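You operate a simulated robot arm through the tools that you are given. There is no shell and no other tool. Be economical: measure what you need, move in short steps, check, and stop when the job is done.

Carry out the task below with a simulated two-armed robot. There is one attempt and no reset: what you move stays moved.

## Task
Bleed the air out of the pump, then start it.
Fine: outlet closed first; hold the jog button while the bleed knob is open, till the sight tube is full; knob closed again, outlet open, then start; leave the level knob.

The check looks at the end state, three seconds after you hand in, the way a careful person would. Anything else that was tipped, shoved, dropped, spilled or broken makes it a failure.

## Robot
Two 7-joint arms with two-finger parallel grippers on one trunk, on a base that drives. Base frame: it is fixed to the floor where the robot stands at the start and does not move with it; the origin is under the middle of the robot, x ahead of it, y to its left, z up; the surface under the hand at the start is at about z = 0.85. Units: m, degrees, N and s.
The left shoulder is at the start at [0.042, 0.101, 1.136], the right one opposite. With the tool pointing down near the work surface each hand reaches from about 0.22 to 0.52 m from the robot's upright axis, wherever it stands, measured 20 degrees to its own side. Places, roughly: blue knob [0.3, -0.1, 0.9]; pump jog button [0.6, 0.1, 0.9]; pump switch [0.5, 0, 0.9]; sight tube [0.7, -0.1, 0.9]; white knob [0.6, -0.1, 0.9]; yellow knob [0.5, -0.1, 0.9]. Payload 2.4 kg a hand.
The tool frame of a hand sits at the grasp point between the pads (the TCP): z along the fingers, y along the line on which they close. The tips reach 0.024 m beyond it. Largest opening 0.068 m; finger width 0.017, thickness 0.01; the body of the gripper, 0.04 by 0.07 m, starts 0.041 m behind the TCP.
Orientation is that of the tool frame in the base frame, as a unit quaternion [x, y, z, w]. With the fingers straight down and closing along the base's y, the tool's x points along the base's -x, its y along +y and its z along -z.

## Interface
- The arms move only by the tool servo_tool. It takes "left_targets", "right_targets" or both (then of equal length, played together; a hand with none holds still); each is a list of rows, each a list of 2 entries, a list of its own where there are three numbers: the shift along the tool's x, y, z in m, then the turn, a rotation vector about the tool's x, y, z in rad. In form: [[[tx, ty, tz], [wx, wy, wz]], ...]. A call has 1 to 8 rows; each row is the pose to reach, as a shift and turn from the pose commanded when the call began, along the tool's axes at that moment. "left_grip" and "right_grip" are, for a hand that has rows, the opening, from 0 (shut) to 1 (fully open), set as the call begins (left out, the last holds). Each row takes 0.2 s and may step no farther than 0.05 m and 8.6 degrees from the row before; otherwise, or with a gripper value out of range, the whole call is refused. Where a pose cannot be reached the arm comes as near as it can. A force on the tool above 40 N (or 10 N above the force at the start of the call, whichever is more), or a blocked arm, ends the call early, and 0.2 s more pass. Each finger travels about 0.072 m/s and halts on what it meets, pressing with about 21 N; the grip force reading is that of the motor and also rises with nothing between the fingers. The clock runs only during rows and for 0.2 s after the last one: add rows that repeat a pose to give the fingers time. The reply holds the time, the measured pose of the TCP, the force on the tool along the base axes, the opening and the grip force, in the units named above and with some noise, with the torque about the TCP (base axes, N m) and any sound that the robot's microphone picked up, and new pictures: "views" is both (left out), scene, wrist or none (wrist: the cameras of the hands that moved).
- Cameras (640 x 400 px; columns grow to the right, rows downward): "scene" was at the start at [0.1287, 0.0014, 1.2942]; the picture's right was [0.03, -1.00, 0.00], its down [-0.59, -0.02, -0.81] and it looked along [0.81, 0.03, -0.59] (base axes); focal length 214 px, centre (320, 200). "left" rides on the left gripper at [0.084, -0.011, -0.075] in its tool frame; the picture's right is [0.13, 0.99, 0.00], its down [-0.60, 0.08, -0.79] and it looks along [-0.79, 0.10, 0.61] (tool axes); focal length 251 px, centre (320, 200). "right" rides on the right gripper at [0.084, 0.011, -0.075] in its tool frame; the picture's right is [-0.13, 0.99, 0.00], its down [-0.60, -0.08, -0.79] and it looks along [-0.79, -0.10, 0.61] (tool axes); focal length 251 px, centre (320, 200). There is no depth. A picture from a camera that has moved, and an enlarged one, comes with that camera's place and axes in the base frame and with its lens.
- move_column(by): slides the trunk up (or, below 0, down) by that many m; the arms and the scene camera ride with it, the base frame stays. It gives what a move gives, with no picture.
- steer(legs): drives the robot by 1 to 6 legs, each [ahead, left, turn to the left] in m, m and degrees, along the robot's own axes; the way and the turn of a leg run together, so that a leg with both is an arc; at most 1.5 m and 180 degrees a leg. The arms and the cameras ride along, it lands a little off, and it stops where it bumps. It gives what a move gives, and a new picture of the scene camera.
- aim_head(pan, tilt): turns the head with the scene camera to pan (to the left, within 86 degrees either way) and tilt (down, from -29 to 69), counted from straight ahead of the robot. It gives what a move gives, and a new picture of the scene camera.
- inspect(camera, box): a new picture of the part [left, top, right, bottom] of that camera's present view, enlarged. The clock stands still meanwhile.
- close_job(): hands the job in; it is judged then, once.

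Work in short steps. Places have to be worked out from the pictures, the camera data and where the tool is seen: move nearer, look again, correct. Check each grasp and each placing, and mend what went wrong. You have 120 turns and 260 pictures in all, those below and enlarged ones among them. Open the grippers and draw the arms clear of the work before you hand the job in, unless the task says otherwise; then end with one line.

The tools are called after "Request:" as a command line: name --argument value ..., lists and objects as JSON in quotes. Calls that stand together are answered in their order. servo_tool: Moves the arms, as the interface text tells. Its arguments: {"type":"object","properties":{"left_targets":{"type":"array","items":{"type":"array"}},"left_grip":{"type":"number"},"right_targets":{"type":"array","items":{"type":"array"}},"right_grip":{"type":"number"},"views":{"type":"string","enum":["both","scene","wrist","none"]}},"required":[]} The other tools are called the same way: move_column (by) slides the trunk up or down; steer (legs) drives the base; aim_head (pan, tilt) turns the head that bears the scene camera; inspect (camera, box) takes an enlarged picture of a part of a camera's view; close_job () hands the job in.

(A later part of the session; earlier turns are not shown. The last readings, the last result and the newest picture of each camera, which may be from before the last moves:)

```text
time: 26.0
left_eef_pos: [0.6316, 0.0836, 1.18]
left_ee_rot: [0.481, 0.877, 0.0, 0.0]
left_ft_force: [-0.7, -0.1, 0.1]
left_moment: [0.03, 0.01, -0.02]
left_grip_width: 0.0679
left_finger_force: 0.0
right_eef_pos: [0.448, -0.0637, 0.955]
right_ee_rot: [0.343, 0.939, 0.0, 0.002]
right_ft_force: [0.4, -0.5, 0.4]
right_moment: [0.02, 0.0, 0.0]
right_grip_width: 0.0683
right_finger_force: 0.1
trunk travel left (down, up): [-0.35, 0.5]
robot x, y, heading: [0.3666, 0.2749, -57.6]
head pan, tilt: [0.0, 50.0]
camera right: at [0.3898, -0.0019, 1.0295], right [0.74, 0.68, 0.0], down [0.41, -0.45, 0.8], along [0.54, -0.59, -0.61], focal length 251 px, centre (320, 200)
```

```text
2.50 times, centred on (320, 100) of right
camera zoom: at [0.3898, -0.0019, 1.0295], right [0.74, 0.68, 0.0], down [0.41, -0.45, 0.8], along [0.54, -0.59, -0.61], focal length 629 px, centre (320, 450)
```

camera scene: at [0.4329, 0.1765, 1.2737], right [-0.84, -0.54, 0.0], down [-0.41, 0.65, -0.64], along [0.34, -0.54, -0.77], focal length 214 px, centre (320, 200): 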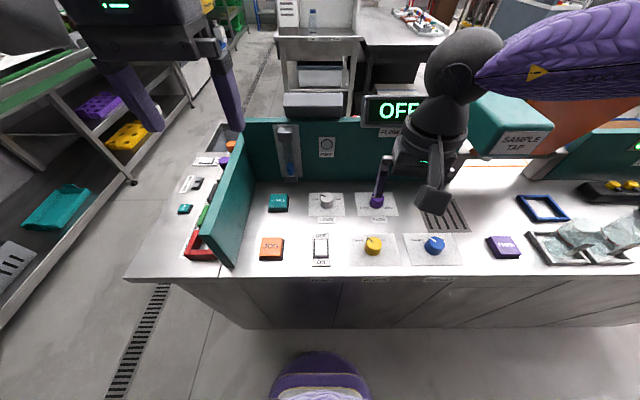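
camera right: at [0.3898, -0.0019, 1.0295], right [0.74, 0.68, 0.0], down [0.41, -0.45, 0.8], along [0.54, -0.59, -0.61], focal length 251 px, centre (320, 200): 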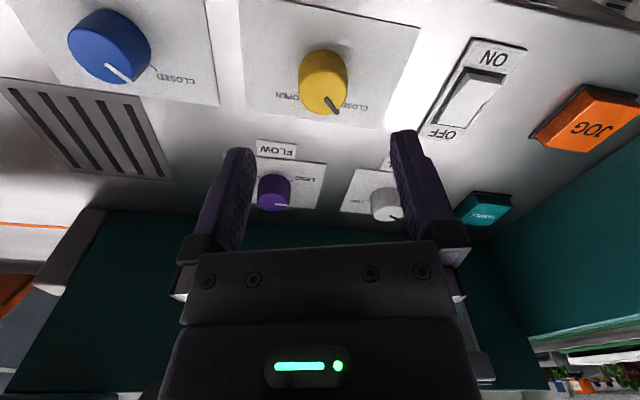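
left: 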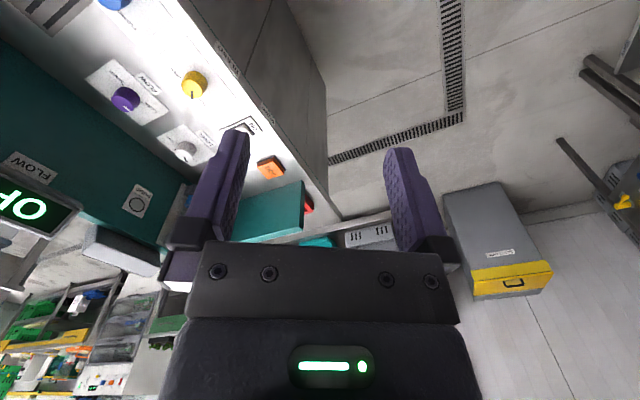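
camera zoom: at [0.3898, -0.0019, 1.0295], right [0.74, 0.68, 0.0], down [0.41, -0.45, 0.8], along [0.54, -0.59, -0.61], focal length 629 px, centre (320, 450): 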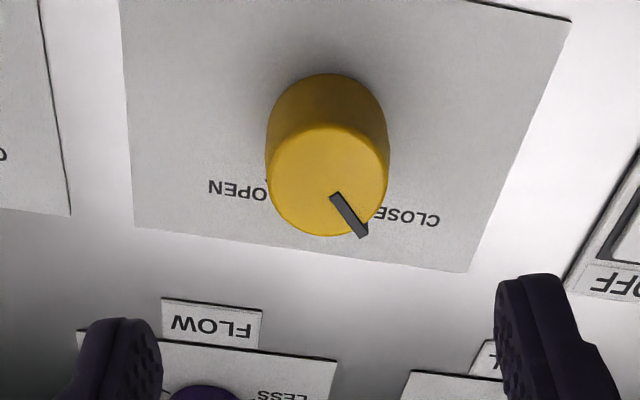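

Centred within 1 mm, so I'll descend and grip.

Request:
servo_tool --right_targets '[[[0, 0, 0.025], [0, 0, 0]], [[0, 0, 0.05], [0, 0, 0]], [[0, 0, 0.074], [0, 0, 0]]]' --views "none"

Request:
servo_tool --right_targets '[[[0, 0, 0], [0, 0, 0]], [[0, 0, 0], [0, 0, 0]], [[0, 0, 0], [0, 0, 0]]]' --right_grip 0.3 --views "wrist"

```text
time: 26.8
left_eef_pos: [0.631, 0.0836, 1.1801]
left_ee_rot: [0.481, 0.877, 0.0, 0.0]
left_ft_force: [-0.5, -0.1, 0.2]
left_moment: [-0.02, -0.02, 0.02]
left_grip_width: 0.0682
left_finger_force: 0.1
right_eef_pos: [0.4436, -0.0647, 0.8853]
right_ee_rot: [0.343, 0.939, 0.001, 0.004]
right_ft_force: [-0.1, 0.6, 0.8]
right_moment: [-0.02, 0.0, 0.02]
right_grip_width: 0.0683
right_finger_force: 0.1
right hand out of reach, approached as far as the arm can: row 3
trunk travel left (down, up): [-0.35, 0.5]
robot x, y, heading: [0.3666, 0.2747, -57.4]
head pan, tilt: [0.0, 50.0]
```

```text
time: 27.6
left_eef_pos: [0.634, 0.0863, 1.1796]
left_ee_rot: [0.481, 0.877, -0.001, -0.001]
left_ft_force: [-0.3, -0.2, 0.4]
left_moment: [-0.04, 0.0, 0.0]
left_grip_width: 0.0683
left_finger_force: 0.0
right_eef_pos: [0.4467, -0.062, 0.8854]
right_ee_rot: [0.343, 0.939, 0.001, 0.004]
right_ft_force: [13.5, 17.3, -6.8]
right_moment: [0.36, -0.17, 0.15]
right_grip_width: 0.0372
right_finger_force: 11.1
trunk travel left (down, up): [-0.35, 0.5]
robot x, y, heading: [0.371, 0.2775, -57.8]
head pan, tilt: [0.0, 50.0]
camera right: at [0.3872, -0.0004, 0.9605], right [0.74, 0.68, 0.0], down [0.41, -0.45, 0.8], along [0.54, -0.59, -0.6], focal length 251 px, centre (320, 200)
```

right: 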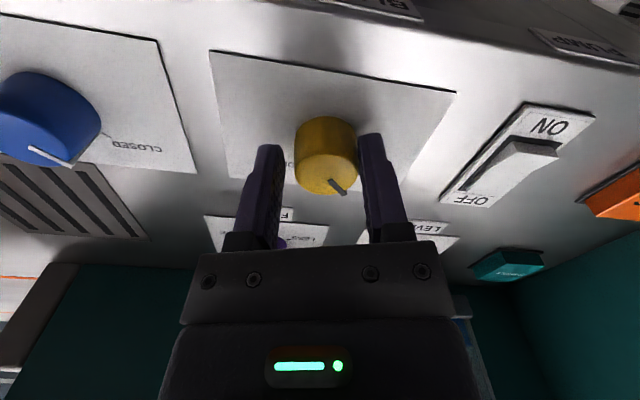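

The arm is about 5 mm short sideways. I'll release, rise, shift the base 0.022 m left and go back down.

Request:
servo_tool --right_targets '[[[0, 0, 0], [0, 0, 0]], [[0, 0, 0], [0, 0, 0]], [[0, 0, -0.035], [0, 0, 0]], [[0, 0, -0.07], [0, 0, 0]]]' --right_grip 1 --views "none"

Request:
steer --legs '[[0, 0.022, 0]]'

```text
time: 28.6
left_eef_pos: [0.6315, 0.0846, 1.1804]
left_ee_rot: [0.481, 0.877, 0.0, 0.0]
left_ft_force: [-0.4, -0.3, 0.0]
left_moment: [0.01, 0.0, 0.0]
left_grip_width: 0.068
left_finger_force: 0.0
right_eef_pos: [0.443, -0.0631, 0.957]
right_ee_rot: [0.344, 0.939, 0.0, 0.003]
right_ft_force: [0.4, -0.7, -0.6]
right_moment: [-0.02, 0.03, -0.01]
right_grip_width: 0.0682
right_finger_force: 0.0
trunk travel left (down, up): [-0.35, 0.5]
robot x, y, heading: [0.3741, 0.2801, -57.7]
head pan, tilt: [0.0, 50.0]
```

```text
time: 29.4
left_eef_pos: [0.6499, 0.0968, 1.181]
left_ee_rot: [0.481, 0.877, -0.001, 0.0]
left_ft_force: [0.3, -0.4, -0.1]
left_moment: [-0.04, 0.0, 0.0]
left_grip_width: 0.068
left_finger_force: 0.2
right_eef_pos: [0.4629, -0.0514, 0.9573]
right_ee_rot: [0.344, 0.939, -0.001, 0.003]
right_ft_force: [0.3, 0.8, 0.3]
right_moment: [0.02, 0.05, -0.02]
right_grip_width: 0.0679
right_finger_force: 0.0
trunk travel left (down, up): [-0.35, 0.5]
robot x, y, heading: [0.3935, 0.2905, -57.7]
head pan, tilt: [0.0, 50.0]
camera scene: at [0.4518, 0.1895, 1.2738], right [-0.84, -0.54, 0.0], down [-0.41, 0.65, -0.64], along [0.34, -0.54, -0.77], focal length 214 px, centre (320, 200)
```

scene: 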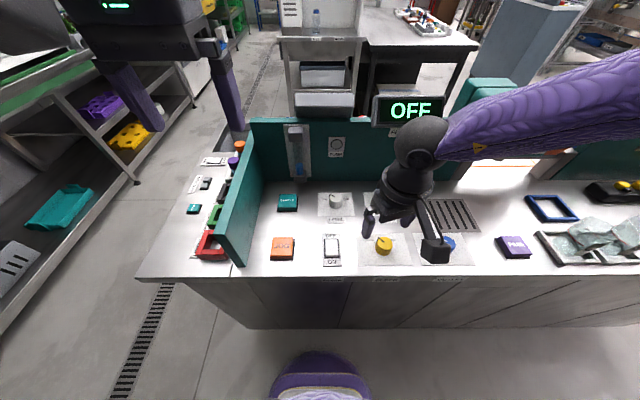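

Correcting 19 mm back to the right and descending onto the knob.

Request:
servo_tool --right_targets '[[[0.0025, -0.0186, 0], [0, 0, 0]], [[0.0025, -0.0186, 0.025], [0, 0, 0]], [[0.0025, -0.0186, 0.05], [0, 0, 0]], [[0.0025, -0.0186, 0.0755], [0, 0, 0]]]' --views "wrist"

```text
time: 30.4
left_eef_pos: [0.6505, 0.0961, 1.18]
left_ee_rot: [0.481, 0.877, 0.0, 0.0]
left_ft_force: [0.2, -0.2, -0.1]
left_moment: [0.04, 0.03, -0.02]
left_grip_width: 0.0679
left_finger_force: 0.1
right_eef_pos: [0.4465, -0.065, 0.8807]
right_ee_rot: [0.344, 0.939, 0.0, 0.003]
right_ft_force: [-0.8, 0.4, -0.8]
right_moment: [0.0, 0.03, 0.01]
right_grip_width: 0.0679
right_finger_force: 0.0
trunk travel left (down, up): [-0.35, 0.5]
robot x, y, heading: [0.3843, 0.2894, -57.7]
head pan, tilt: [0.0, 50.0]
camera right: at [0.3892, -0.0028, 0.955], right [0.74, 0.67, 0.0], down [0.41, -0.45, 0.8], along [0.54, -0.59, -0.6], focal length 251 px, centre (320, 200)
```

right: 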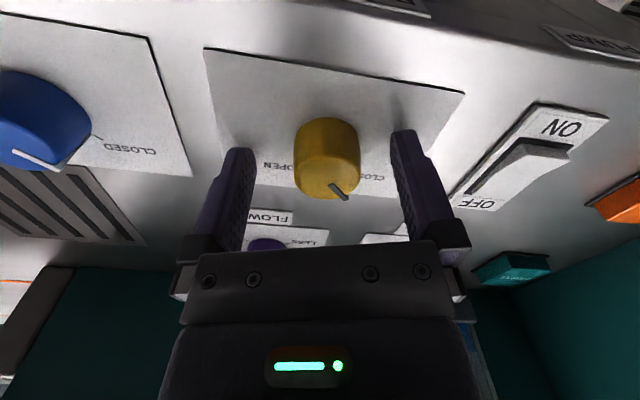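

Reached without complaint. Gripping with a 1.5 mm left correction.

Request:
servo_tool --right_targets '[[[0, 0.0015, 0], [0, 0, 0]], [[0, 0.0015, 0], [0, 0, 0]], [[0, 0.0015, 0], [0, 0, 0]]]' --right_grip 0.3 --views "none"

Request:
servo_tool --right_targets '[[[0, 0, 0], [0, 0, 0.14]], [[0, 0, 0], [0, 0, 0.28]], [[0, 0, 0], [0, 0, 0.42]], [[0, 0, 0], [0, 0, 0.56]], [[0, 0, 0], [0, 0, 0.7]], [[0, 0, 0], [0, 0, 0.84]], [[0, 0, 0], [0, 0, 0.98]], [[0, 0, 0], [0, 0, 1.12]]]' --views "both"

```text
time: 31.2
left_eef_pos: [0.6515, 0.0961, 1.1796]
left_ee_rot: [0.481, 0.877, -0.001, -0.001]
left_ft_force: [-0.5, 0.1, 0.1]
left_moment: [0.06, 0.0, -0.01]
left_grip_width: 0.0682
left_finger_force: 0.1
right_eef_pos: [0.45, -0.0628, 0.8807]
right_ee_rot: [0.342, 0.94, 0.001, 0.002]
right_ft_force: [5.9, 10.4, -9.2]
right_moment: [0.19, -0.38, 0.02]
right_grip_width: 0.0328
right_finger_force: 44.9
trunk travel left (down, up): [-0.35, 0.5]
robot x, y, heading: [0.3862, 0.2868, -57.5]
head pan, tilt: [0.0, 50.0]
```

```text
time: 33.0
left_eef_pos: [0.6531, 0.0978, 1.1802]
left_ee_rot: [0.482, 0.876, -0.002, -0.001]
left_ft_force: [-0.2, -0.8, -0.7]
left_moment: [0.0, 0.02, 0.0]
left_grip_width: 0.0684
left_finger_force: 0.1
right_eef_pos: [0.4528, -0.064, 0.8819]
right_ee_rot: [0.79, 0.613, 0.002, 0.004]
right_ft_force: [24.1, 18.1, -10.8]
right_moment: [0.16, -0.59, 0.04]
right_grip_width: 0.0324
right_finger_force: 45.0
trunk travel left (down, up): [-0.35, 0.5]
robot x, y, heading: [0.3897, 0.2883, -57.8]
head pan, tilt: [0.0, 50.0]
camera scene: at [0.4545, 0.1908, 1.2738], right [-0.84, -0.54, 0.0], down [-0.41, 0.65, -0.64], along [0.34, -0.54, -0.77], focal length 214 px, centre (320, 200)
camera right: at [0.4825, 0.0154, 0.9567], right [0.93, -0.37, 0.01], down [-0.23, -0.56, 0.79], along [-0.29, -0.74, -0.61], focal length 251 px, centre (320, 200)
```

scene: 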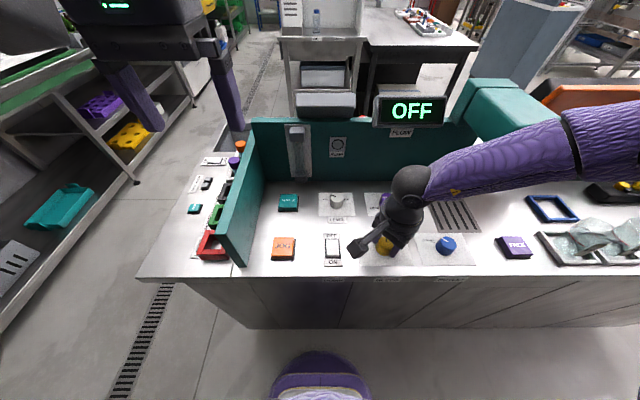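
right: 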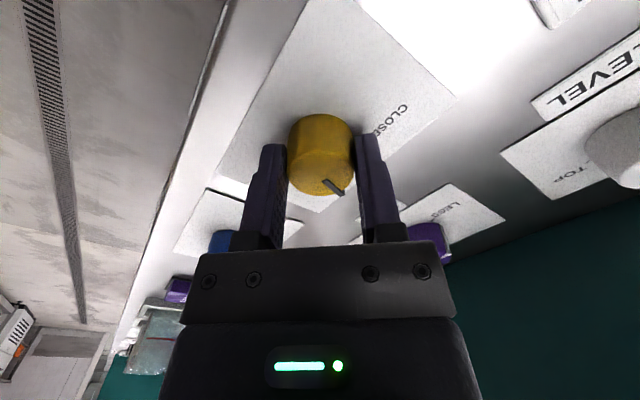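

The knob has turned about 64°, but a side force of 30 N has built up. I'll release to relieve it and check where the hand settles.

Request:
servo_tool --right_targets '[[[0, 0, 0], [0, 0, 0]], [[0, 0, 0], [0, 0, 0]], [[0, 0, 0], [0, 0, 0]]]' --right_grip 0.8 --views "wrist"

Request:
inspect --camera "right" --box '[220, 60, 420, 220]'

```text
time: 33.8
left_eef_pos: [0.6495, 0.0964, 1.1795]
left_ee_rot: [0.481, 0.877, 0.0, 0.0]
left_ft_force: [-1.3, 0.2, 0.0]
left_moment: [-0.01, 0.0, 0.01]
left_grip_width: 0.068
left_finger_force: 0.1
right_eef_pos: [0.4488, -0.0642, 0.8811]
right_ee_rot: [0.79, 0.614, 0.001, 0.002]
right_ft_force: [0.3, 0.2, -0.4]
right_moment: [0.02, -0.03, 0.03]
right_grip_width: 0.0545
right_finger_force: 0.0
trunk travel left (down, up): [-0.35, 0.5]
robot x, y, heading: [0.3892, 0.288, -57.6]
head pan, tilt: [0.0, 50.0]
camera right: at [0.4791, 0.0142, 0.956], right [0.93, -0.37, 0.01], down [-0.23, -0.56, 0.79], along [-0.29, -0.74, -0.61], focal length 251 px, centre (320, 200)
```

right: 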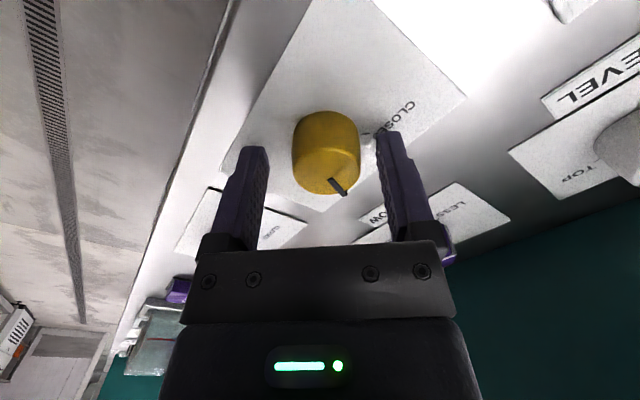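

```text
2.50 times, centred on (320, 140) of right
camera zoom: at [0.4791, 0.0142, 0.956], right [0.93, -0.37, 0.01], down [-0.23, -0.56, 0.79], along [-0.29, -0.74, -0.61], focal length 629 px, centre (320, 350)
```

zoom: 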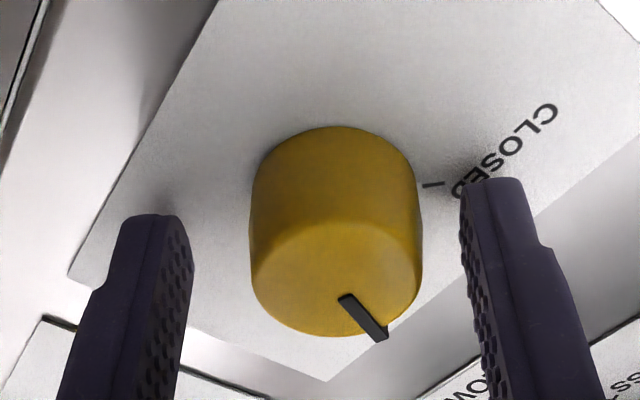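

The knob sits about 3.5 mm to the hand's left. I'll re-centre, back the hand off 0.45 rad, grip and finish the turn.

Request:
servo_tool --right_targets '[[[0, 0.0036, 0], [0, 0, -0.12]], [[0, 0.0036, 0], [0, 0, -0.24]], [[0, 0.0036, 0], [0, 0, -0.36]], [[0, 0.0036, 0], [0, 0, -0.45]]]' --right_grip 1 --views "none"

Request:
servo_tool --right_targets '[[[0, 0, 0], [0, 0, 0]], [[0, 0, 0], [0, 0, 0]], [[0, 0, 0], [0, 0, 0]]]' --right_grip 0.3 --views "none"

Request:
servo_tool --right_targets '[[[0, 0, 0], [0, 0, 0.12]], [[0, 0, 0], [0, 0, 0.24]], [[0, 0, 0], [0, 0, 0.36]], [[0, 0, 0], [0, 0, 0.45]]]' --views "wrist"

Request:
inspect --camera "scene" --box '[350, 220, 414, 260]'

```text
time: 34.8
left_eef_pos: [0.6495, 0.0949, 1.1795]
left_ee_rot: [0.481, 0.877, 0.0, 0.0]
left_ft_force: [0.4, -0.4, -0.2]
left_moment: [0.0, -0.03, 0.0]
left_grip_width: 0.0677
left_finger_force: 0.0
right_eef_pos: [0.452, -0.0649, 0.881]
right_ee_rot: [0.633, 0.774, 0.002, 0.002]
right_ft_force: [-0.6, -0.3, 0.5]
right_moment: [0.01, -0.02, 0.01]
right_grip_width: 0.0682
right_finger_force: 0.1
trunk travel left (down, up): [-0.35, 0.5]
robot x, y, heading: [0.3857, 0.2867, -57.6]
head pan, tilt: [0.0, 50.0]
```

```text
time: 35.6
left_eef_pos: [0.6491, 0.0958, 1.1791]
left_ee_rot: [0.48, 0.877, 0.0, 0.0]
left_ft_force: [0.1, -0.4, 1.0]
left_moment: [0.01, -0.03, 0.0]
left_grip_width: 0.0679
left_finger_force: 0.2
right_eef_pos: [0.4524, -0.065, 0.8806]
right_ee_rot: [0.634, 0.774, 0.002, 0.002]
right_ft_force: [-4.9, -1.9, 1.6]
right_moment: [-0.15, 0.18, 0.01]
right_grip_width: 0.0327
right_finger_force: 45.2
trunk travel left (down, up): [-0.35, 0.5]
robot x, y, heading: [0.3904, 0.2862, -57.6]
head pan, tilt: [0.0, 50.0]
```

```text
time: 36.6
left_eef_pos: [0.6501, 0.0963, 1.1802]
left_ee_rot: [0.481, 0.877, 0.0, 0.001]
left_ft_force: [-0.8, -0.6, -0.1]
left_moment: [0.01, 0.0, 0.0]
left_grip_width: 0.0679
left_finger_force: 0.0
right_eef_pos: [0.4519, -0.065, 0.8808]
right_ee_rot: [0.79, 0.613, 0.002, 0.003]
right_ft_force: [-9.1, -1.6, 4.9]
right_moment: [0.1, 0.16, 0.55]
right_grip_width: 0.0331
right_finger_force: 45.2
trunk travel left (down, up): [-0.35, 0.5]
robot x, y, heading: [0.3881, 0.288, -57.3]
head pan, tilt: [0.0, 50.0]
camera right: at [0.482, 0.0134, 0.9563], right [0.93, -0.37, 0.01], down [-0.23, -0.56, 0.79], along [-0.29, -0.74, -0.61], focal length 251 px, centre (320, 200)
```

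right: 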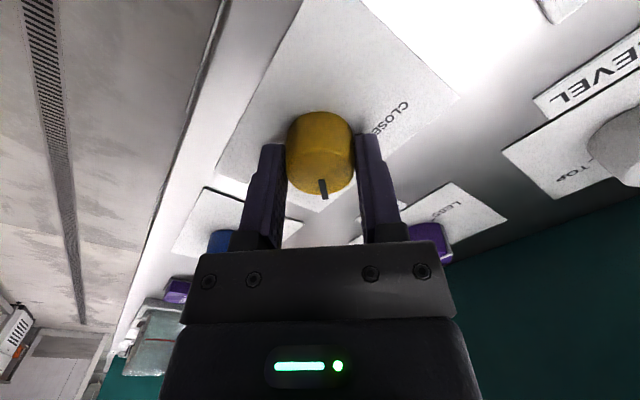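

```text
10.00 times, centred on (382, 240) of scene
camera zoom: at [0.45, 0.1892, 1.274], right [-0.84, -0.54, 0.0], down [-0.41, 0.65, -0.64], along [0.34, -0.54, -0.77], focal length 2145 px, centre (-300, -200)
```

zoom: 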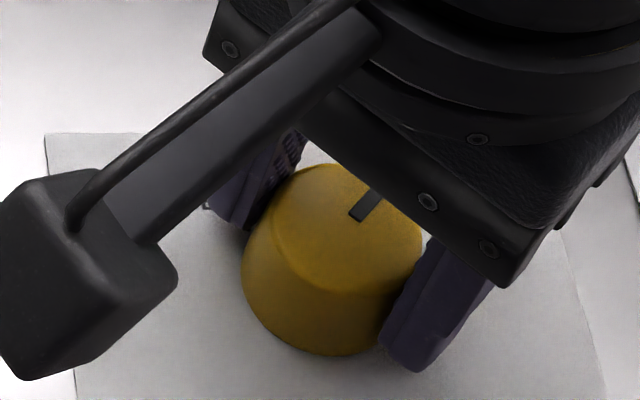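

A torque of 0.55 N·m suggests the end stop, and the pointer is at about +45°. I'll open the fingers, staying in place, and check. The left hand starts toward the jog after that.

Request:
servo_tool --right_targets '[[[0, 0, 0], [0, 0, 0]], [[0, 0, 0], [0, 0, 0]], [[0, 0, 0], [0, 0, 0]]]' --right_grip 1 --views "none"

Request:
inspect --camera "scene" --box '[350, 220, 414, 260]'

Request:
inspect --camera "right" --box '[220, 60, 420, 220]'

Request:
inspect --camera "scene" --box '[220, 110, 380, 270]'

```text
time: 37.4
left_eef_pos: [0.6511, 0.096, 1.1788]
left_ee_rot: [0.481, 0.877, 0.001, 0.0]
left_ft_force: [0.2, -0.3, 0.3]
left_moment: [-0.01, 0.01, -0.04]
left_grip_width: 0.068
left_finger_force: 0.0
right_eef_pos: [0.4532, -0.0642, 0.8803]
right_ee_rot: [0.79, 0.613, 0.003, 0.003]
right_ft_force: [0.4, 0.2, 0.1]
right_moment: [-0.04, 0.01, -0.02]
right_grip_width: 0.0678
right_finger_force: 0.0
trunk travel left (down, up): [-0.35, 0.5]
robot x, y, heading: [0.3851, 0.2869, -57.8]
head pan, tilt: [0.0, 50.0]
```

```text
10.00 times, centred on (382, 240) of scene
camera zoom: at [0.4513, 0.1891, 1.2738], right [-0.84, -0.54, 0.0], down [-0.41, 0.65, -0.64], along [0.34, -0.54, -0.77], focal length 2145 px, centre (-300, -200)
```

zoom: 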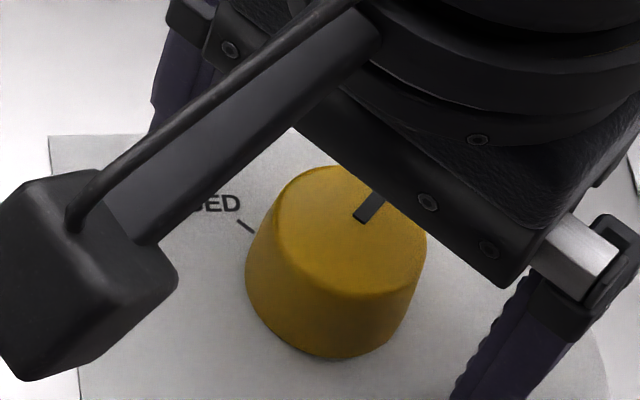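

```text
2.50 times, centred on (320, 140) of right
camera zoom: at [0.4829, 0.0134, 0.956], right [0.93, -0.37, 0.01], down [-0.23, -0.56, 0.79], along [-0.29, -0.74, -0.61], focal length 629 px, centre (320, 350)
```

zoom: 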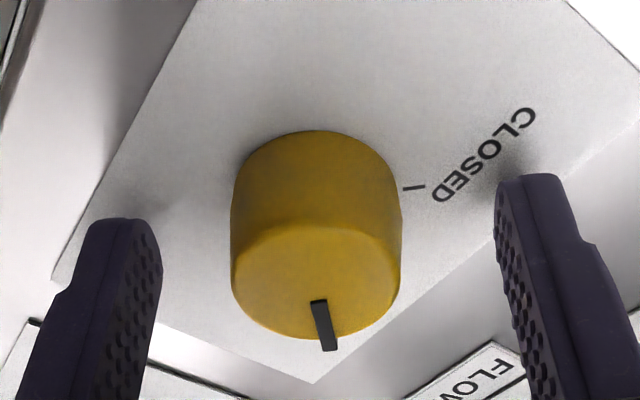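

```text
2.50 times, centred on (300, 190) of scene
camera zoom: at [0.4513, 0.1891, 1.2738], right [-0.84, -0.54, 0.0], down [-0.41, 0.65, -0.64], along [0.34, -0.54, -0.77], focal length 536 px, centre (370, 225)
```

zoom: 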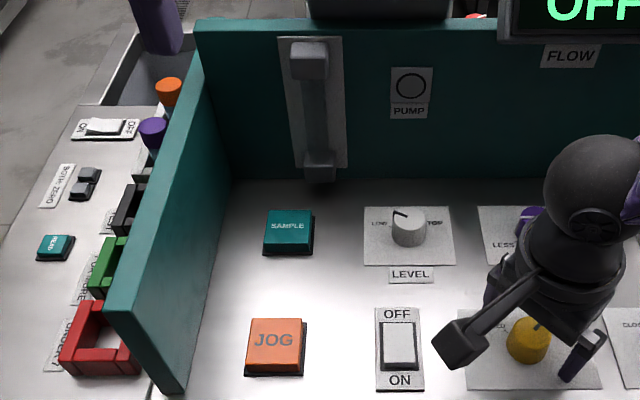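

Bleed is open (pointer at +46°) and the sight tube is now empty. I'll bring the left hand, fingers closed and tilted slightly inward, above the jog button.

Request:
servo_tool --left_targets '[[[-0.005, -0.006, 0.042], [0.05, 0, 0]], [[-0.01, -0.012, 0.084], [0.1, 0, 0]], [[-0.015, -0.018, 0.126], [0.15, 0, 0]], [[-0.02, -0.024, 0.168], [0.2, 0, 0]], [[-0.0275, -0.03, 0.21], [0.2, 0, 0]], [[-0.0275, -0.034, 0.25], [0.2, 0, 0]]]' --left_grip 0 --views "both"

```text
time: 38.8
left_eef_pos: [0.6351, 0.0549, 0.9296]
left_ee_rot: [0.479, 0.872, -0.088, -0.047]
left_ft_force: [-0.4, -0.4, 0.3]
left_moment: [-0.01, 0.01, -0.01]
left_grip_width: 0.0
left_finger_force: 20.6
right_eef_pos: [0.4513, -0.0647, 0.8796]
right_ee_rot: [0.79, 0.613, 0.003, 0.003]
right_ft_force: [-1.3, -0.5, 0.0]
right_moment: [0.04, -0.01, -0.01]
right_grip_width: 0.0684
right_finger_force: 0.1
trunk travel left (down, up): [-0.35, 0.5]
robot x, y, heading: [0.3864, 0.2857, -57.4]
head pan, tilt: [0.0, 50.0]
camera scene: at [0.4512, 0.189, 1.2738], right [-0.84, -0.54, 0.0], down [-0.41, 0.65, -0.64], along [0.34, -0.54, -0.77], focal length 214 px, centre (320, 200)
camera left: at [0.5943, 0.1289, 1.0045], right [0.75, 0.63, -0.2], down [0.52, -0.38, 0.76], along [0.4, -0.68, -0.62], focal length 251 px, centre (320, 200)
```

scene: 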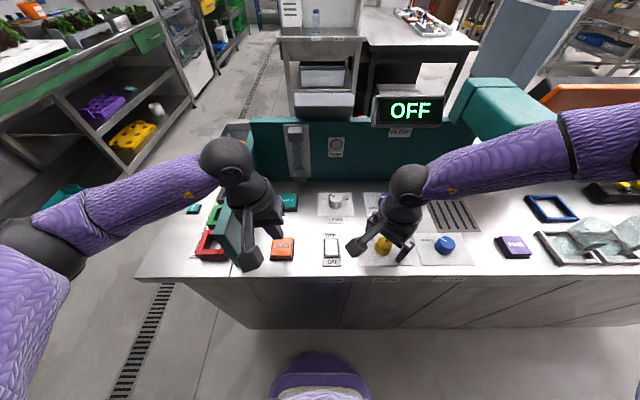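
left: 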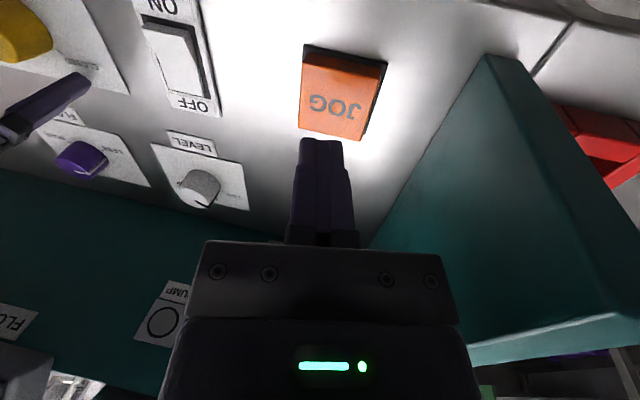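

The jog is about 8 mm nearer the robot than the fingertip. Correcting and descending to just above it.

Request:
servo_tool --left_targets '[[[0.008, 0.004, 0.009], [0, 0, 0]], [[0.008, 0.008, 0.027], [0, 0, 0]]]' --views "wrist"

Request:
inspect --camera "scene" --box '[240, 110, 350, 270]'

```text
time: 39.4
left_eef_pos: [0.6344, 0.0637, 0.9011]
left_ee_rot: [0.479, 0.872, -0.088, -0.047]
left_ft_force: [-0.4, 0.4, 0.1]
left_moment: [-0.02, 0.04, 0.01]
left_grip_width: 0.0002
left_finger_force: 21.3
right_eef_pos: [0.4523, -0.0637, 0.8811]
right_ee_rot: [0.79, 0.613, 0.002, 0.003]
right_ft_force: [-0.8, 0.6, 0.6]
right_moment: [-0.03, 0.05, 0.05]
right_grip_width: 0.068
right_finger_force: 0.1
trunk travel left (down, up): [-0.35, 0.5]
robot x, y, heading: [0.3869, 0.2885, -57.6]
head pan, tilt: [0.0, 50.0]
camera left: at [0.5922, 0.1367, 0.9764], right [0.75, 0.63, -0.2], down [0.52, -0.38, 0.76], along [0.4, -0.68, -0.62], focal length 251 px, centre (320, 200)
```

left: 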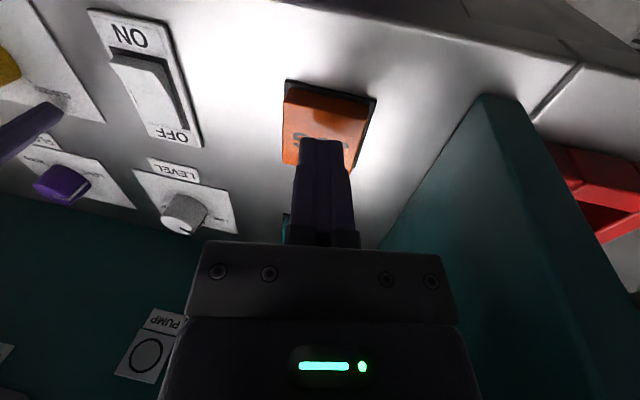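

```text
2.50 times, centred on (295, 190) of scene
camera zoom: at [0.4512, 0.1891, 1.2738], right [-0.84, -0.54, 0.0], down [-0.41, 0.65, -0.64], along [0.34, -0.54, -0.77], focal length 536 px, centre (382, 225)
```

zoom: 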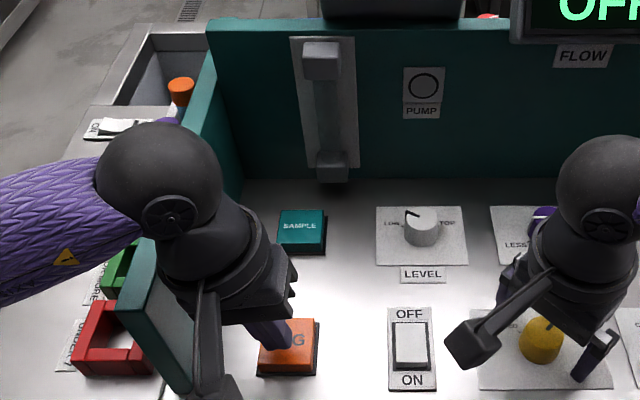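

The fingertip is just above the button. I'll press in with small steps and watch the force and the tube.

Request:
servo_tool --left_targets '[[[0.005, 0.0004, 0.002], [0, 0, 0]], [[0.005, 0.0012, 0.006], [0, 0, 0]], [[0.005, 0.0018, 0.009], [0, 0, 0]]]' --views "none"

Request:
inspect --camera "scene" --box '[240, 110, 350, 270]'

```text
time: 40.2
left_eef_pos: [0.6309, 0.0674, 0.8924]
left_ee_rot: [0.479, 0.872, -0.088, -0.048]
left_ft_force: [-0.2, -0.7, 1.4]
left_moment: [-0.01, -0.01, 0.0]
left_grip_width: 0.0002
left_finger_force: 21.1
right_eef_pos: [0.4529, -0.0655, 0.8814]
right_ee_rot: [0.79, 0.613, 0.002, 0.003]
right_ft_force: [0.6, -0.1, 0.5]
right_moment: [0.02, 0.0, 0.01]
right_grip_width: 0.0679
right_finger_force: 0.1
trunk travel left (down, up): [-0.35, 0.5]
robot x, y, heading: [0.3842, 0.2883, -57.7]
head pan, tilt: [0.0, 50.0]
```

```text
2.50 times, centred on (295, 190) of scene
camera zoom: at [0.4512, 0.189, 1.2738], right [-0.84, -0.54, 0.0], down [-0.41, 0.65, -0.64], along [0.34, -0.54, -0.77], focal length 536 px, centre (382, 225)
```

zoom: 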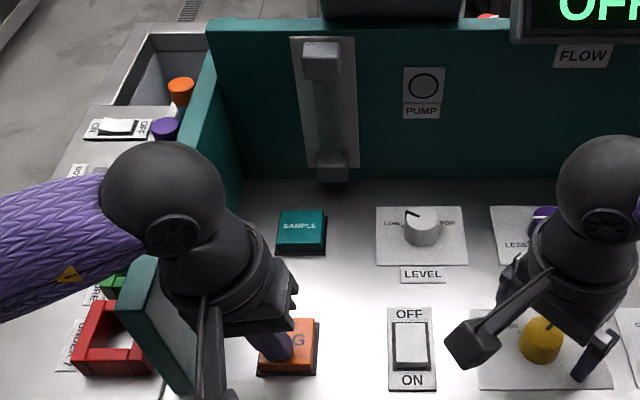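

Force is about 1.4 N, so contact is just starting. I'll press further.

Request:
servo_tool --left_targets '[[[0, 0.0006, 0.003], [0, 0, 0]], [[0, 0.0012, 0.006], [0, 0, 0]]]' --views "none"

Request:
inspect --camera "scene" --box '[240, 110, 350, 270]'

```text
time: 40.8
left_eef_pos: [0.6306, 0.0667, 0.8868]
left_ee_rot: [0.478, 0.873, -0.088, -0.047]
left_ft_force: [0.0, -1.2, 3.8]
left_moment: [-0.01, 0.03, 0.0]
left_grip_width: 0.0
left_finger_force: 21.1
right_eef_pos: [0.452, -0.0655, 0.8804]
right_ee_rot: [0.79, 0.613, 0.002, 0.003]
right_ft_force: [-0.1, -0.3, -0.1]
right_moment: [-0.01, -0.03, -0.01]
right_grip_width: 0.0681
right_finger_force: 0.1
trunk travel left (down, up): [-0.35, 0.5]
robot x, y, heading: [0.3868, 0.2899, -57.4]
head pan, tilt: [0.0, 50.0]
heard: click
```

```text
2.50 times, centred on (295, 190) of scene
camera zoom: at [0.451, 0.1893, 1.2739], right [-0.84, -0.54, 0.0], down [-0.41, 0.65, -0.64], along [0.34, -0.54, -0.77], focal length 536 px, centre (382, 225)
```

zoom: 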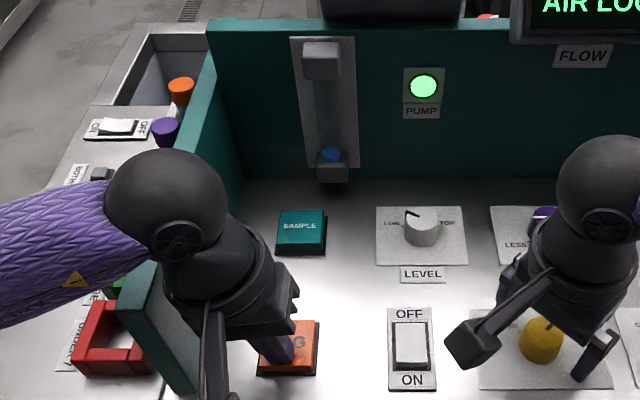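

It clicked: the pump lamp is on, the display reads "AIR LOCK" and water is rising. I'll hold for about 0.8 s and look.

Request:
servo_tool --left_targets '[[[0, 0.0002, 0.001], [0, 0, 0]], [[0, 0.0002, 0.001], [0, 0, 0]], [[0, 0.0002, 0.001], [0, 0, 0]]]' --views "none"

Request:
inspect --camera "scene" --box '[270, 90, 430, 190]'

```text
time: 41.6
left_eef_pos: [0.6313, 0.0663, 0.8858]
left_ee_rot: [0.479, 0.872, -0.088, -0.048]
left_ft_force: [-0.6, -0.4, 5.6]
left_moment: [-0.01, -0.03, -0.01]
left_grip_width: 0.0002
left_finger_force: 20.6
right_eef_pos: [0.4516, -0.064, 0.8804]
right_ee_rot: [0.79, 0.613, 0.002, 0.003]
right_ft_force: [-0.5, -0.2, 0.2]
right_moment: [-0.01, 0.01, -0.01]
right_grip_width: 0.0681
right_finger_force: 0.0
trunk travel left (down, up): [-0.35, 0.5]
robot x, y, heading: [0.39, 0.2882, -57.7]
head pan, tilt: [0.0, 50.0]
```

```text
4.00 times, centred on (350, 140) of scene
camera zoom: at [0.451, 0.1892, 1.2738], right [-0.84, -0.54, 0.0], down [-0.41, 0.65, -0.64], along [0.34, -0.54, -0.77], focal length 858 px, centre (200, 440)
```

zoom: 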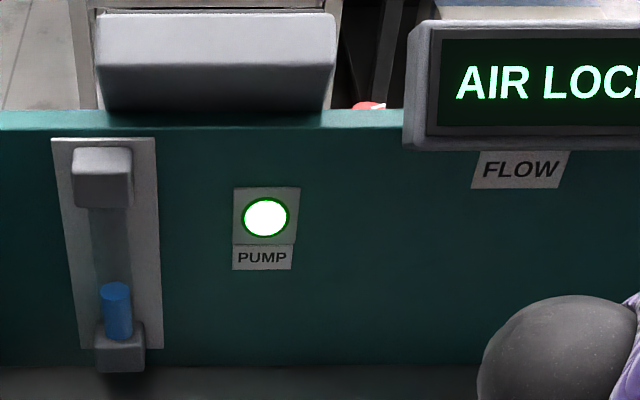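

The tube is about a third full after 1 s. Holding 1.2 s more.

Request:
servo_tool --left_targets '[[[0, 0, 0], [0, 0, 0]], [[0, 0, 0], [0, 0, 0]], [[0, 0, 0], [0, 0, 0]], [[0, 0, 0], [0, 0, 0]], [[0, 0, 0], [0, 0, 0]]]' --views "none"

Request:
inspect --camera "scene" --box '[270, 90, 430, 190]'

```text
time: 42.8
left_eef_pos: [0.6313, 0.0661, 0.8859]
left_ee_rot: [0.479, 0.872, -0.088, -0.049]
left_ft_force: [0.2, 0.5, 5.4]
left_moment: [0.01, -0.01, -0.02]
left_grip_width: 0.0
left_finger_force: 21.3
right_eef_pos: [0.4522, -0.0643, 0.8812]
right_ee_rot: [0.79, 0.613, 0.002, 0.003]
right_ft_force: [0.4, 0.2, -1.0]
right_moment: [-0.02, 0.01, 0.0]
right_grip_width: 0.0678
right_finger_force: 0.1
trunk travel left (down, up): [-0.35, 0.5]
robot x, y, heading: [0.384, 0.2901, -57.9]
head pan, tilt: [0.0, 50.0]
```

```text
4.00 times, centred on (350, 140) of scene
camera zoom: at [0.451, 0.1892, 1.2738], right [-0.84, -0.54, 0.0], down [-0.41, 0.65, -0.64], along [0.34, -0.54, -0.77], focal length 858 px, centre (200, 440)
```

zoom: 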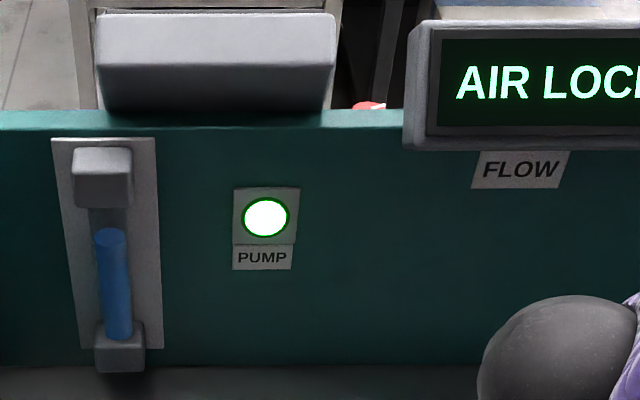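

About 80% full. Two more rows (0.6 s) should fill it.

Request:
servo_tool --left_targets '[[[0, 0, 0], [0, 0, 0]], [[0, 0, 0], [0, 0, 0]]]' --views "none"

Request:
inspect --camera "scene" --box '[270, 90, 430, 190]'

```text
time: 43.4
left_eef_pos: [0.6319, 0.0674, 0.8848]
left_ee_rot: [0.478, 0.872, -0.088, -0.048]
left_ft_force: [0.2, 0.1, 4.5]
left_moment: [0.01, -0.01, 0.0]
left_grip_width: 0.0
left_finger_force: 21.3
right_eef_pos: [0.4529, -0.0649, 0.8806]
right_ee_rot: [0.79, 0.613, 0.002, 0.003]
right_ft_force: [0.8, -0.7, -1.0]
right_moment: [0.03, 0.04, 0.0]
right_grip_width: 0.0681
right_finger_force: 0.1
trunk travel left (down, up): [-0.35, 0.5]
robot x, y, heading: [0.3878, 0.288, -57.5]
head pan, tilt: [0.0, 50.0]
```

```text
4.00 times, centred on (350, 140) of scene
camera zoom: at [0.451, 0.1893, 1.2738], right [-0.84, -0.54, 0.0], down [-0.41, 0.65, -0.64], along [0.34, -0.54, -0.77], focal length 858 px, centre (200, 440)
```

zoom: 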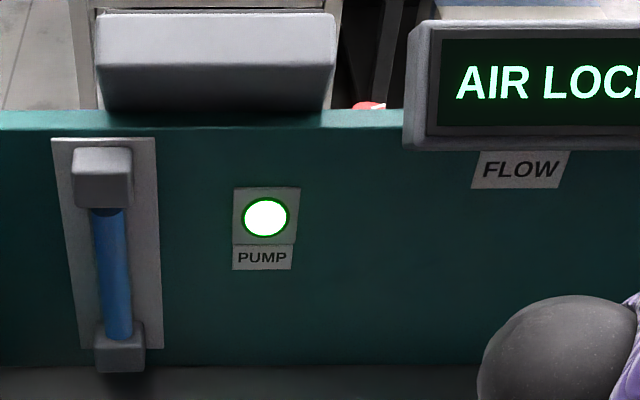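

It looks essentially full. I'll zoom on the top of the tube.

Request:
inspect --camera "scene" --box '[282, 122, 314, 182]'

Request:
inspect --camera "scene" --box '[360, 85, 460, 145]'

```text
6.67 times, centred on (298, 152) of scene
camera zoom: at [0.451, 0.1893, 1.2738], right [-0.84, -0.54, 0.0], down [-0.41, 0.65, -0.64], along [0.34, -0.54, -0.77], focal length 1430 px, centre (467, 520)
```

zoom: 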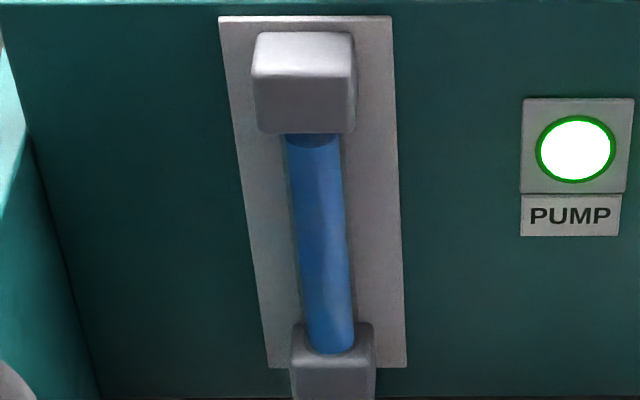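

```text
6.40 times, centred on (410, 115) of scene
camera zoom: at [0.451, 0.1893, 1.2738], right [-0.84, -0.54, 0.0], down [-0.41, 0.65, -0.64], along [0.34, -0.54, -0.77], focal length 1373 px, centre (-256, 744)
```

zoom: 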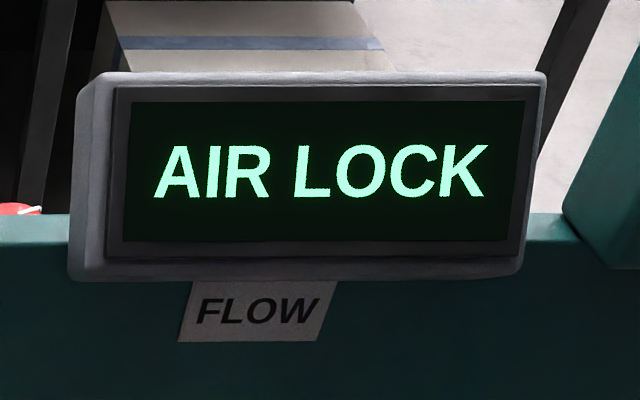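

The surface disc still shows just under the cap and the display still reads AIR LOCK. Holding 0.4 s more.

Request:
servo_tool --left_targets '[[[0, 0, 0], [0, 0, 0]]]' --views "none"

Request:
inspect --camera "scene" --box '[282, 90, 410, 182]'

```text
time: 43.8
left_eef_pos: [0.6311, 0.0652, 0.8854]
left_ee_rot: [0.479, 0.872, -0.088, -0.049]
left_ft_force: [-0.7, -0.4, 5.0]
left_moment: [-0.01, -0.02, 0.01]
left_grip_width: 0.0001
left_finger_force: 21.4
right_eef_pos: [0.4528, -0.0643, 0.8804]
right_ee_rot: [0.79, 0.613, 0.003, 0.002]
right_ft_force: [1.0, 0.7, 0.4]
right_moment: [-0.01, -0.02, -0.01]
right_grip_width: 0.0679
right_finger_force: 0.0
trunk travel left (down, up): [-0.35, 0.5]
robot x, y, heading: [0.3863, 0.2841, -57.5]
head pan, tilt: [0.0, 50.0]
```

```text
4.35 times, centred on (346, 136) of scene
camera zoom: at [0.451, 0.1892, 1.2738], right [-0.84, -0.54, 0.0], down [-0.41, 0.65, -0.64], along [0.34, -0.54, -0.77], focal length 932 px, centre (207, 478)
```

zoom: 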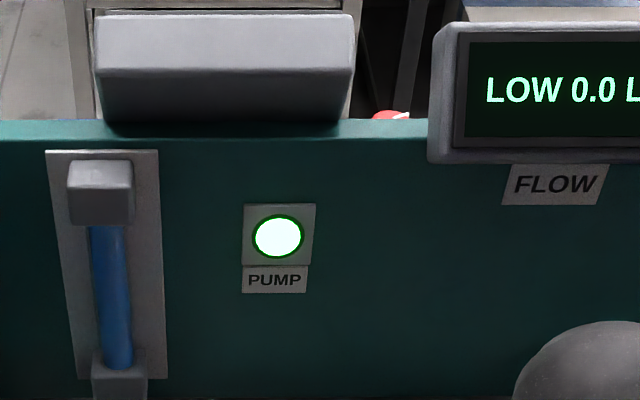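

The tube is full and the air lock has cleared ("LOW 0.0 L"). Releasing the jog by lifting straight up.

Request:
servo_tool --left_targets '[[[0, -0.0036, -0.018], [0, 0, 0]]]' --views "none"

Request:
inspect --camera "scene" --box '[282, 90, 442, 190]'

```text
time: 44.2
left_eef_pos: [0.6319, 0.0671, 0.9032]
left_ee_rot: [0.479, 0.872, -0.087, -0.048]
left_ft_force: [0.0, -0.2, -0.5]
left_moment: [0.01, 0.0, 0.03]
left_grip_width: 0.0
left_finger_force: 21.0
right_eef_pos: [0.4523, -0.0649, 0.8801]
right_ee_rot: [0.79, 0.613, 0.002, 0.003]
right_ft_force: [-0.8, -0.2, -0.4]
right_moment: [0.01, 0.04, -0.04]
right_grip_width: 0.0682
right_finger_force: 0.1
trunk travel left (down, up): [-0.35, 0.5]
robot x, y, heading: [0.388, 0.2889, -57.7]
head pan, tilt: [0.0, 50.0]
```

```text
4.00 times, centred on (362, 140) of scene
camera zoom: at [0.4511, 0.1891, 1.2737], right [-0.84, -0.54, 0.0], down [-0.41, 0.65, -0.64], along [0.34, -0.54, -0.77], focal length 858 px, centre (152, 440)
```

zoom: 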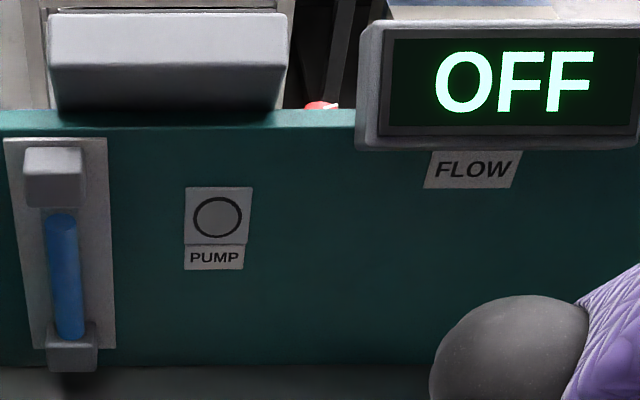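

The level starts sinking once jog is released with bleed open, so I'll re-press jog and close the bleed while holding it. First I'll pre-rotate the open right hand 0.42 rad clockwise so one grip can do the full turn.

Request:
servo_tool --right_targets '[[[0, 0, 0], [0, 0, 0.14]], [[0, 0, 0], [0, 0, 0.28]], [[0, 0, 0], [0, 0, 0.42]]]' --right_grip 1 --views "wrist"

Request:
inspect --camera "scene" --box '[282, 90, 442, 190]'

```text
time: 45.0
left_eef_pos: [0.6333, 0.0669, 0.9038]
left_ee_rot: [0.478, 0.872, -0.088, -0.048]
left_ft_force: [0.2, -0.8, -0.1]
left_moment: [0.0, 0.0, -0.01]
left_grip_width: 0.0
left_finger_force: 21.2
right_eef_pos: [0.4525, -0.0643, 0.8792]
right_ee_rot: [0.901, 0.434, 0.002, 0.001]
right_ft_force: [0.1, 0.1, 1.3]
right_moment: [0.0, -0.02, 0.0]
right_grip_width: 0.0683
right_finger_force: 0.1
trunk travel left (down, up): [-0.35, 0.5]
robot x, y, heading: [0.3867, 0.2895, -57.7]
head pan, tilt: [0.0, 50.0]
camera right: at [0.5121, -0.0067, 0.9561], right [0.7, -0.72, 0.01], down [-0.44, -0.42, 0.79], along [-0.57, -0.55, -0.61], focal length 251 px, centre (320, 200)
```

right: 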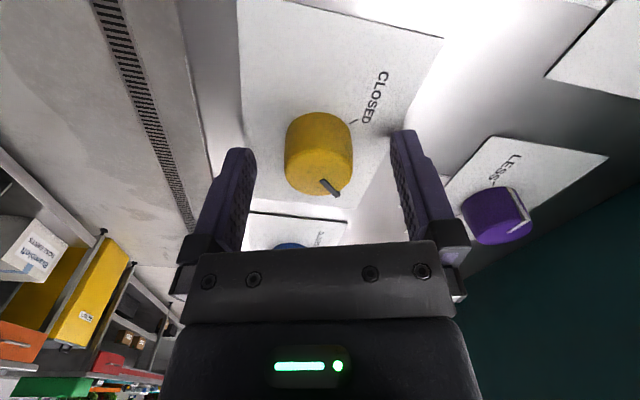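

```text
4.00 times, centred on (362, 140) of scene
camera zoom: at [0.4512, 0.1891, 1.2738], right [-0.84, -0.54, 0.0], down [-0.41, 0.65, -0.64], along [0.34, -0.54, -0.77], focal length 858 px, centre (152, 440)
```

zoom: 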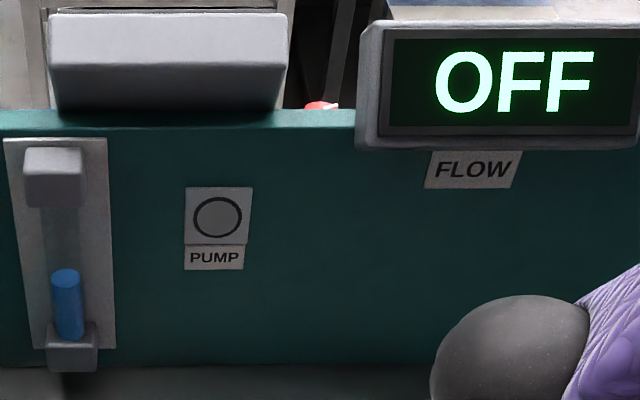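

It drains quickly, as expected. I'll press jog again while the right hand grips the still-open yellow knob, for 8 rows.

Request:
servo_tool --left_targets '[[[0, 0.002, 0.01], [0, 0, 0]], [[0, 0.0036, 0.0185], [0, 0, 0]], [[0, 0.0036, 0.0185], [0, 0, 0]], [[0, 0.0036, 0.0185], [0, 0, 0]], [[0, 0.0036, 0.0185], [0, 0, 0]], [[0, 0.0036, 0.0185], [0, 0, 0]], [[0, 0.0036, 0.0185], [0, 0, 0]], [[0, 0.0036, 0.0185], [0, 0, 0]]]' --right_targets '[[[0, 0, 0], [0, 0, 0]], [[0, 0, 0], [0, 0, 0]], [[0, 0, 0], [0, 0, 0]], [[0, 0, 0], [0, 0, 0]], [[0, 0, 0], [0, 0, 0]], [[0, 0, 0], [0, 0, 0]], [[0, 0, 0], [0, 0, 0]], [[0, 0, 0], [0, 0, 0]]]' --right_grip 0.3 --views "none"

Request:
inspect --camera "scene" --box '[282, 90, 442, 190]'

```text
time: 46.8
left_eef_pos: [0.631, 0.0673, 0.8849]
left_ee_rot: [0.479, 0.872, -0.088, -0.047]
left_ft_force: [-0.2, -1.0, 6.6]
left_moment: [0.0, -0.01, 0.02]
left_grip_width: 0.0
left_finger_force: 20.3
right_eef_pos: [0.4522, -0.0647, 0.881]
right_ee_rot: [0.9, 0.435, 0.003, 0.001]
right_ft_force: [-4.0, 5.9, -9.9]
right_moment: [0.1, 0.18, -0.03]
right_grip_width: 0.0326
right_finger_force: 44.7
trunk travel left (down, up): [-0.35, 0.5]
robot x, y, heading: [0.3893, 0.2877, -57.5]
head pan, tilt: [0.0, 50.0]
heard: click
```

```text
4.00 times, centred on (362, 140) of scene
camera zoom: at [0.4505, 0.1894, 1.2738], right [-0.84, -0.54, 0.0], down [-0.41, 0.65, -0.64], along [0.34, -0.54, -0.77], focal length 858 px, centre (152, 440)
```

zoom: 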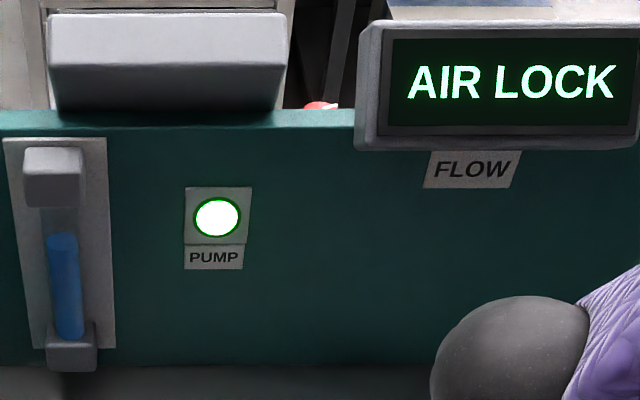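

Filling: about 75% full with the knob gripped. Holding 1 s more to fill it.

Request:
servo_tool --left_targets '[[[0, 0, 0], [0, 0, 0]], [[0, 0, 0], [0, 0, 0]], [[0, 0, 0], [0, 0, 0]], [[0, 0, 0], [0, 0, 0]]]' --views "none"

Request:
inspect --camera "scene" --box '[282, 90, 442, 190]'

```text
time: 47.8
left_eef_pos: [0.63, 0.0662, 0.8851]
left_ee_rot: [0.478, 0.873, -0.088, -0.047]
left_ft_force: [-0.4, 0.5, 6.1]
left_moment: [0.03, -0.01, 0.02]
left_grip_width: 0.0
left_finger_force: 21.0
right_eef_pos: [0.4534, -0.0631, 0.8808]
right_ee_rot: [0.9, 0.435, 0.003, 0.001]
right_ft_force: [-5.2, 7.9, -12.5]
right_moment: [0.21, 0.15, 0.04]
right_grip_width: 0.0325
right_finger_force: 45.1
trunk travel left (down, up): [-0.35, 0.5]
robot x, y, heading: [0.3871, 0.2887, -57.5]
head pan, tilt: [0.0, 50.0]
```

```text
4.00 times, centred on (362, 140) of scene
camera zoom: at [0.4505, 0.1895, 1.2738], right [-0.84, -0.54, 0.0], down [-0.41, 0.65, -0.64], along [0.34, -0.54, -0.77], focal length 858 px, centre (152, 440)
```

zoom: 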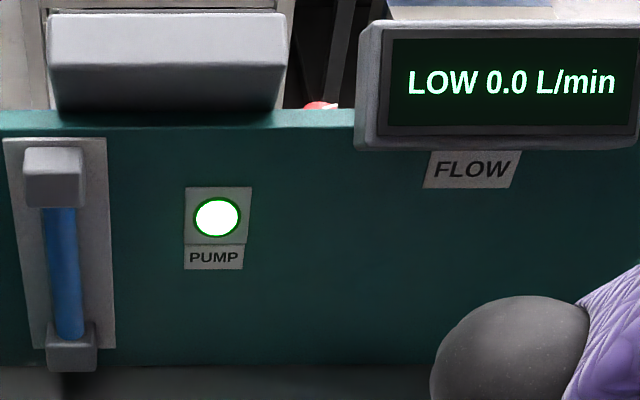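

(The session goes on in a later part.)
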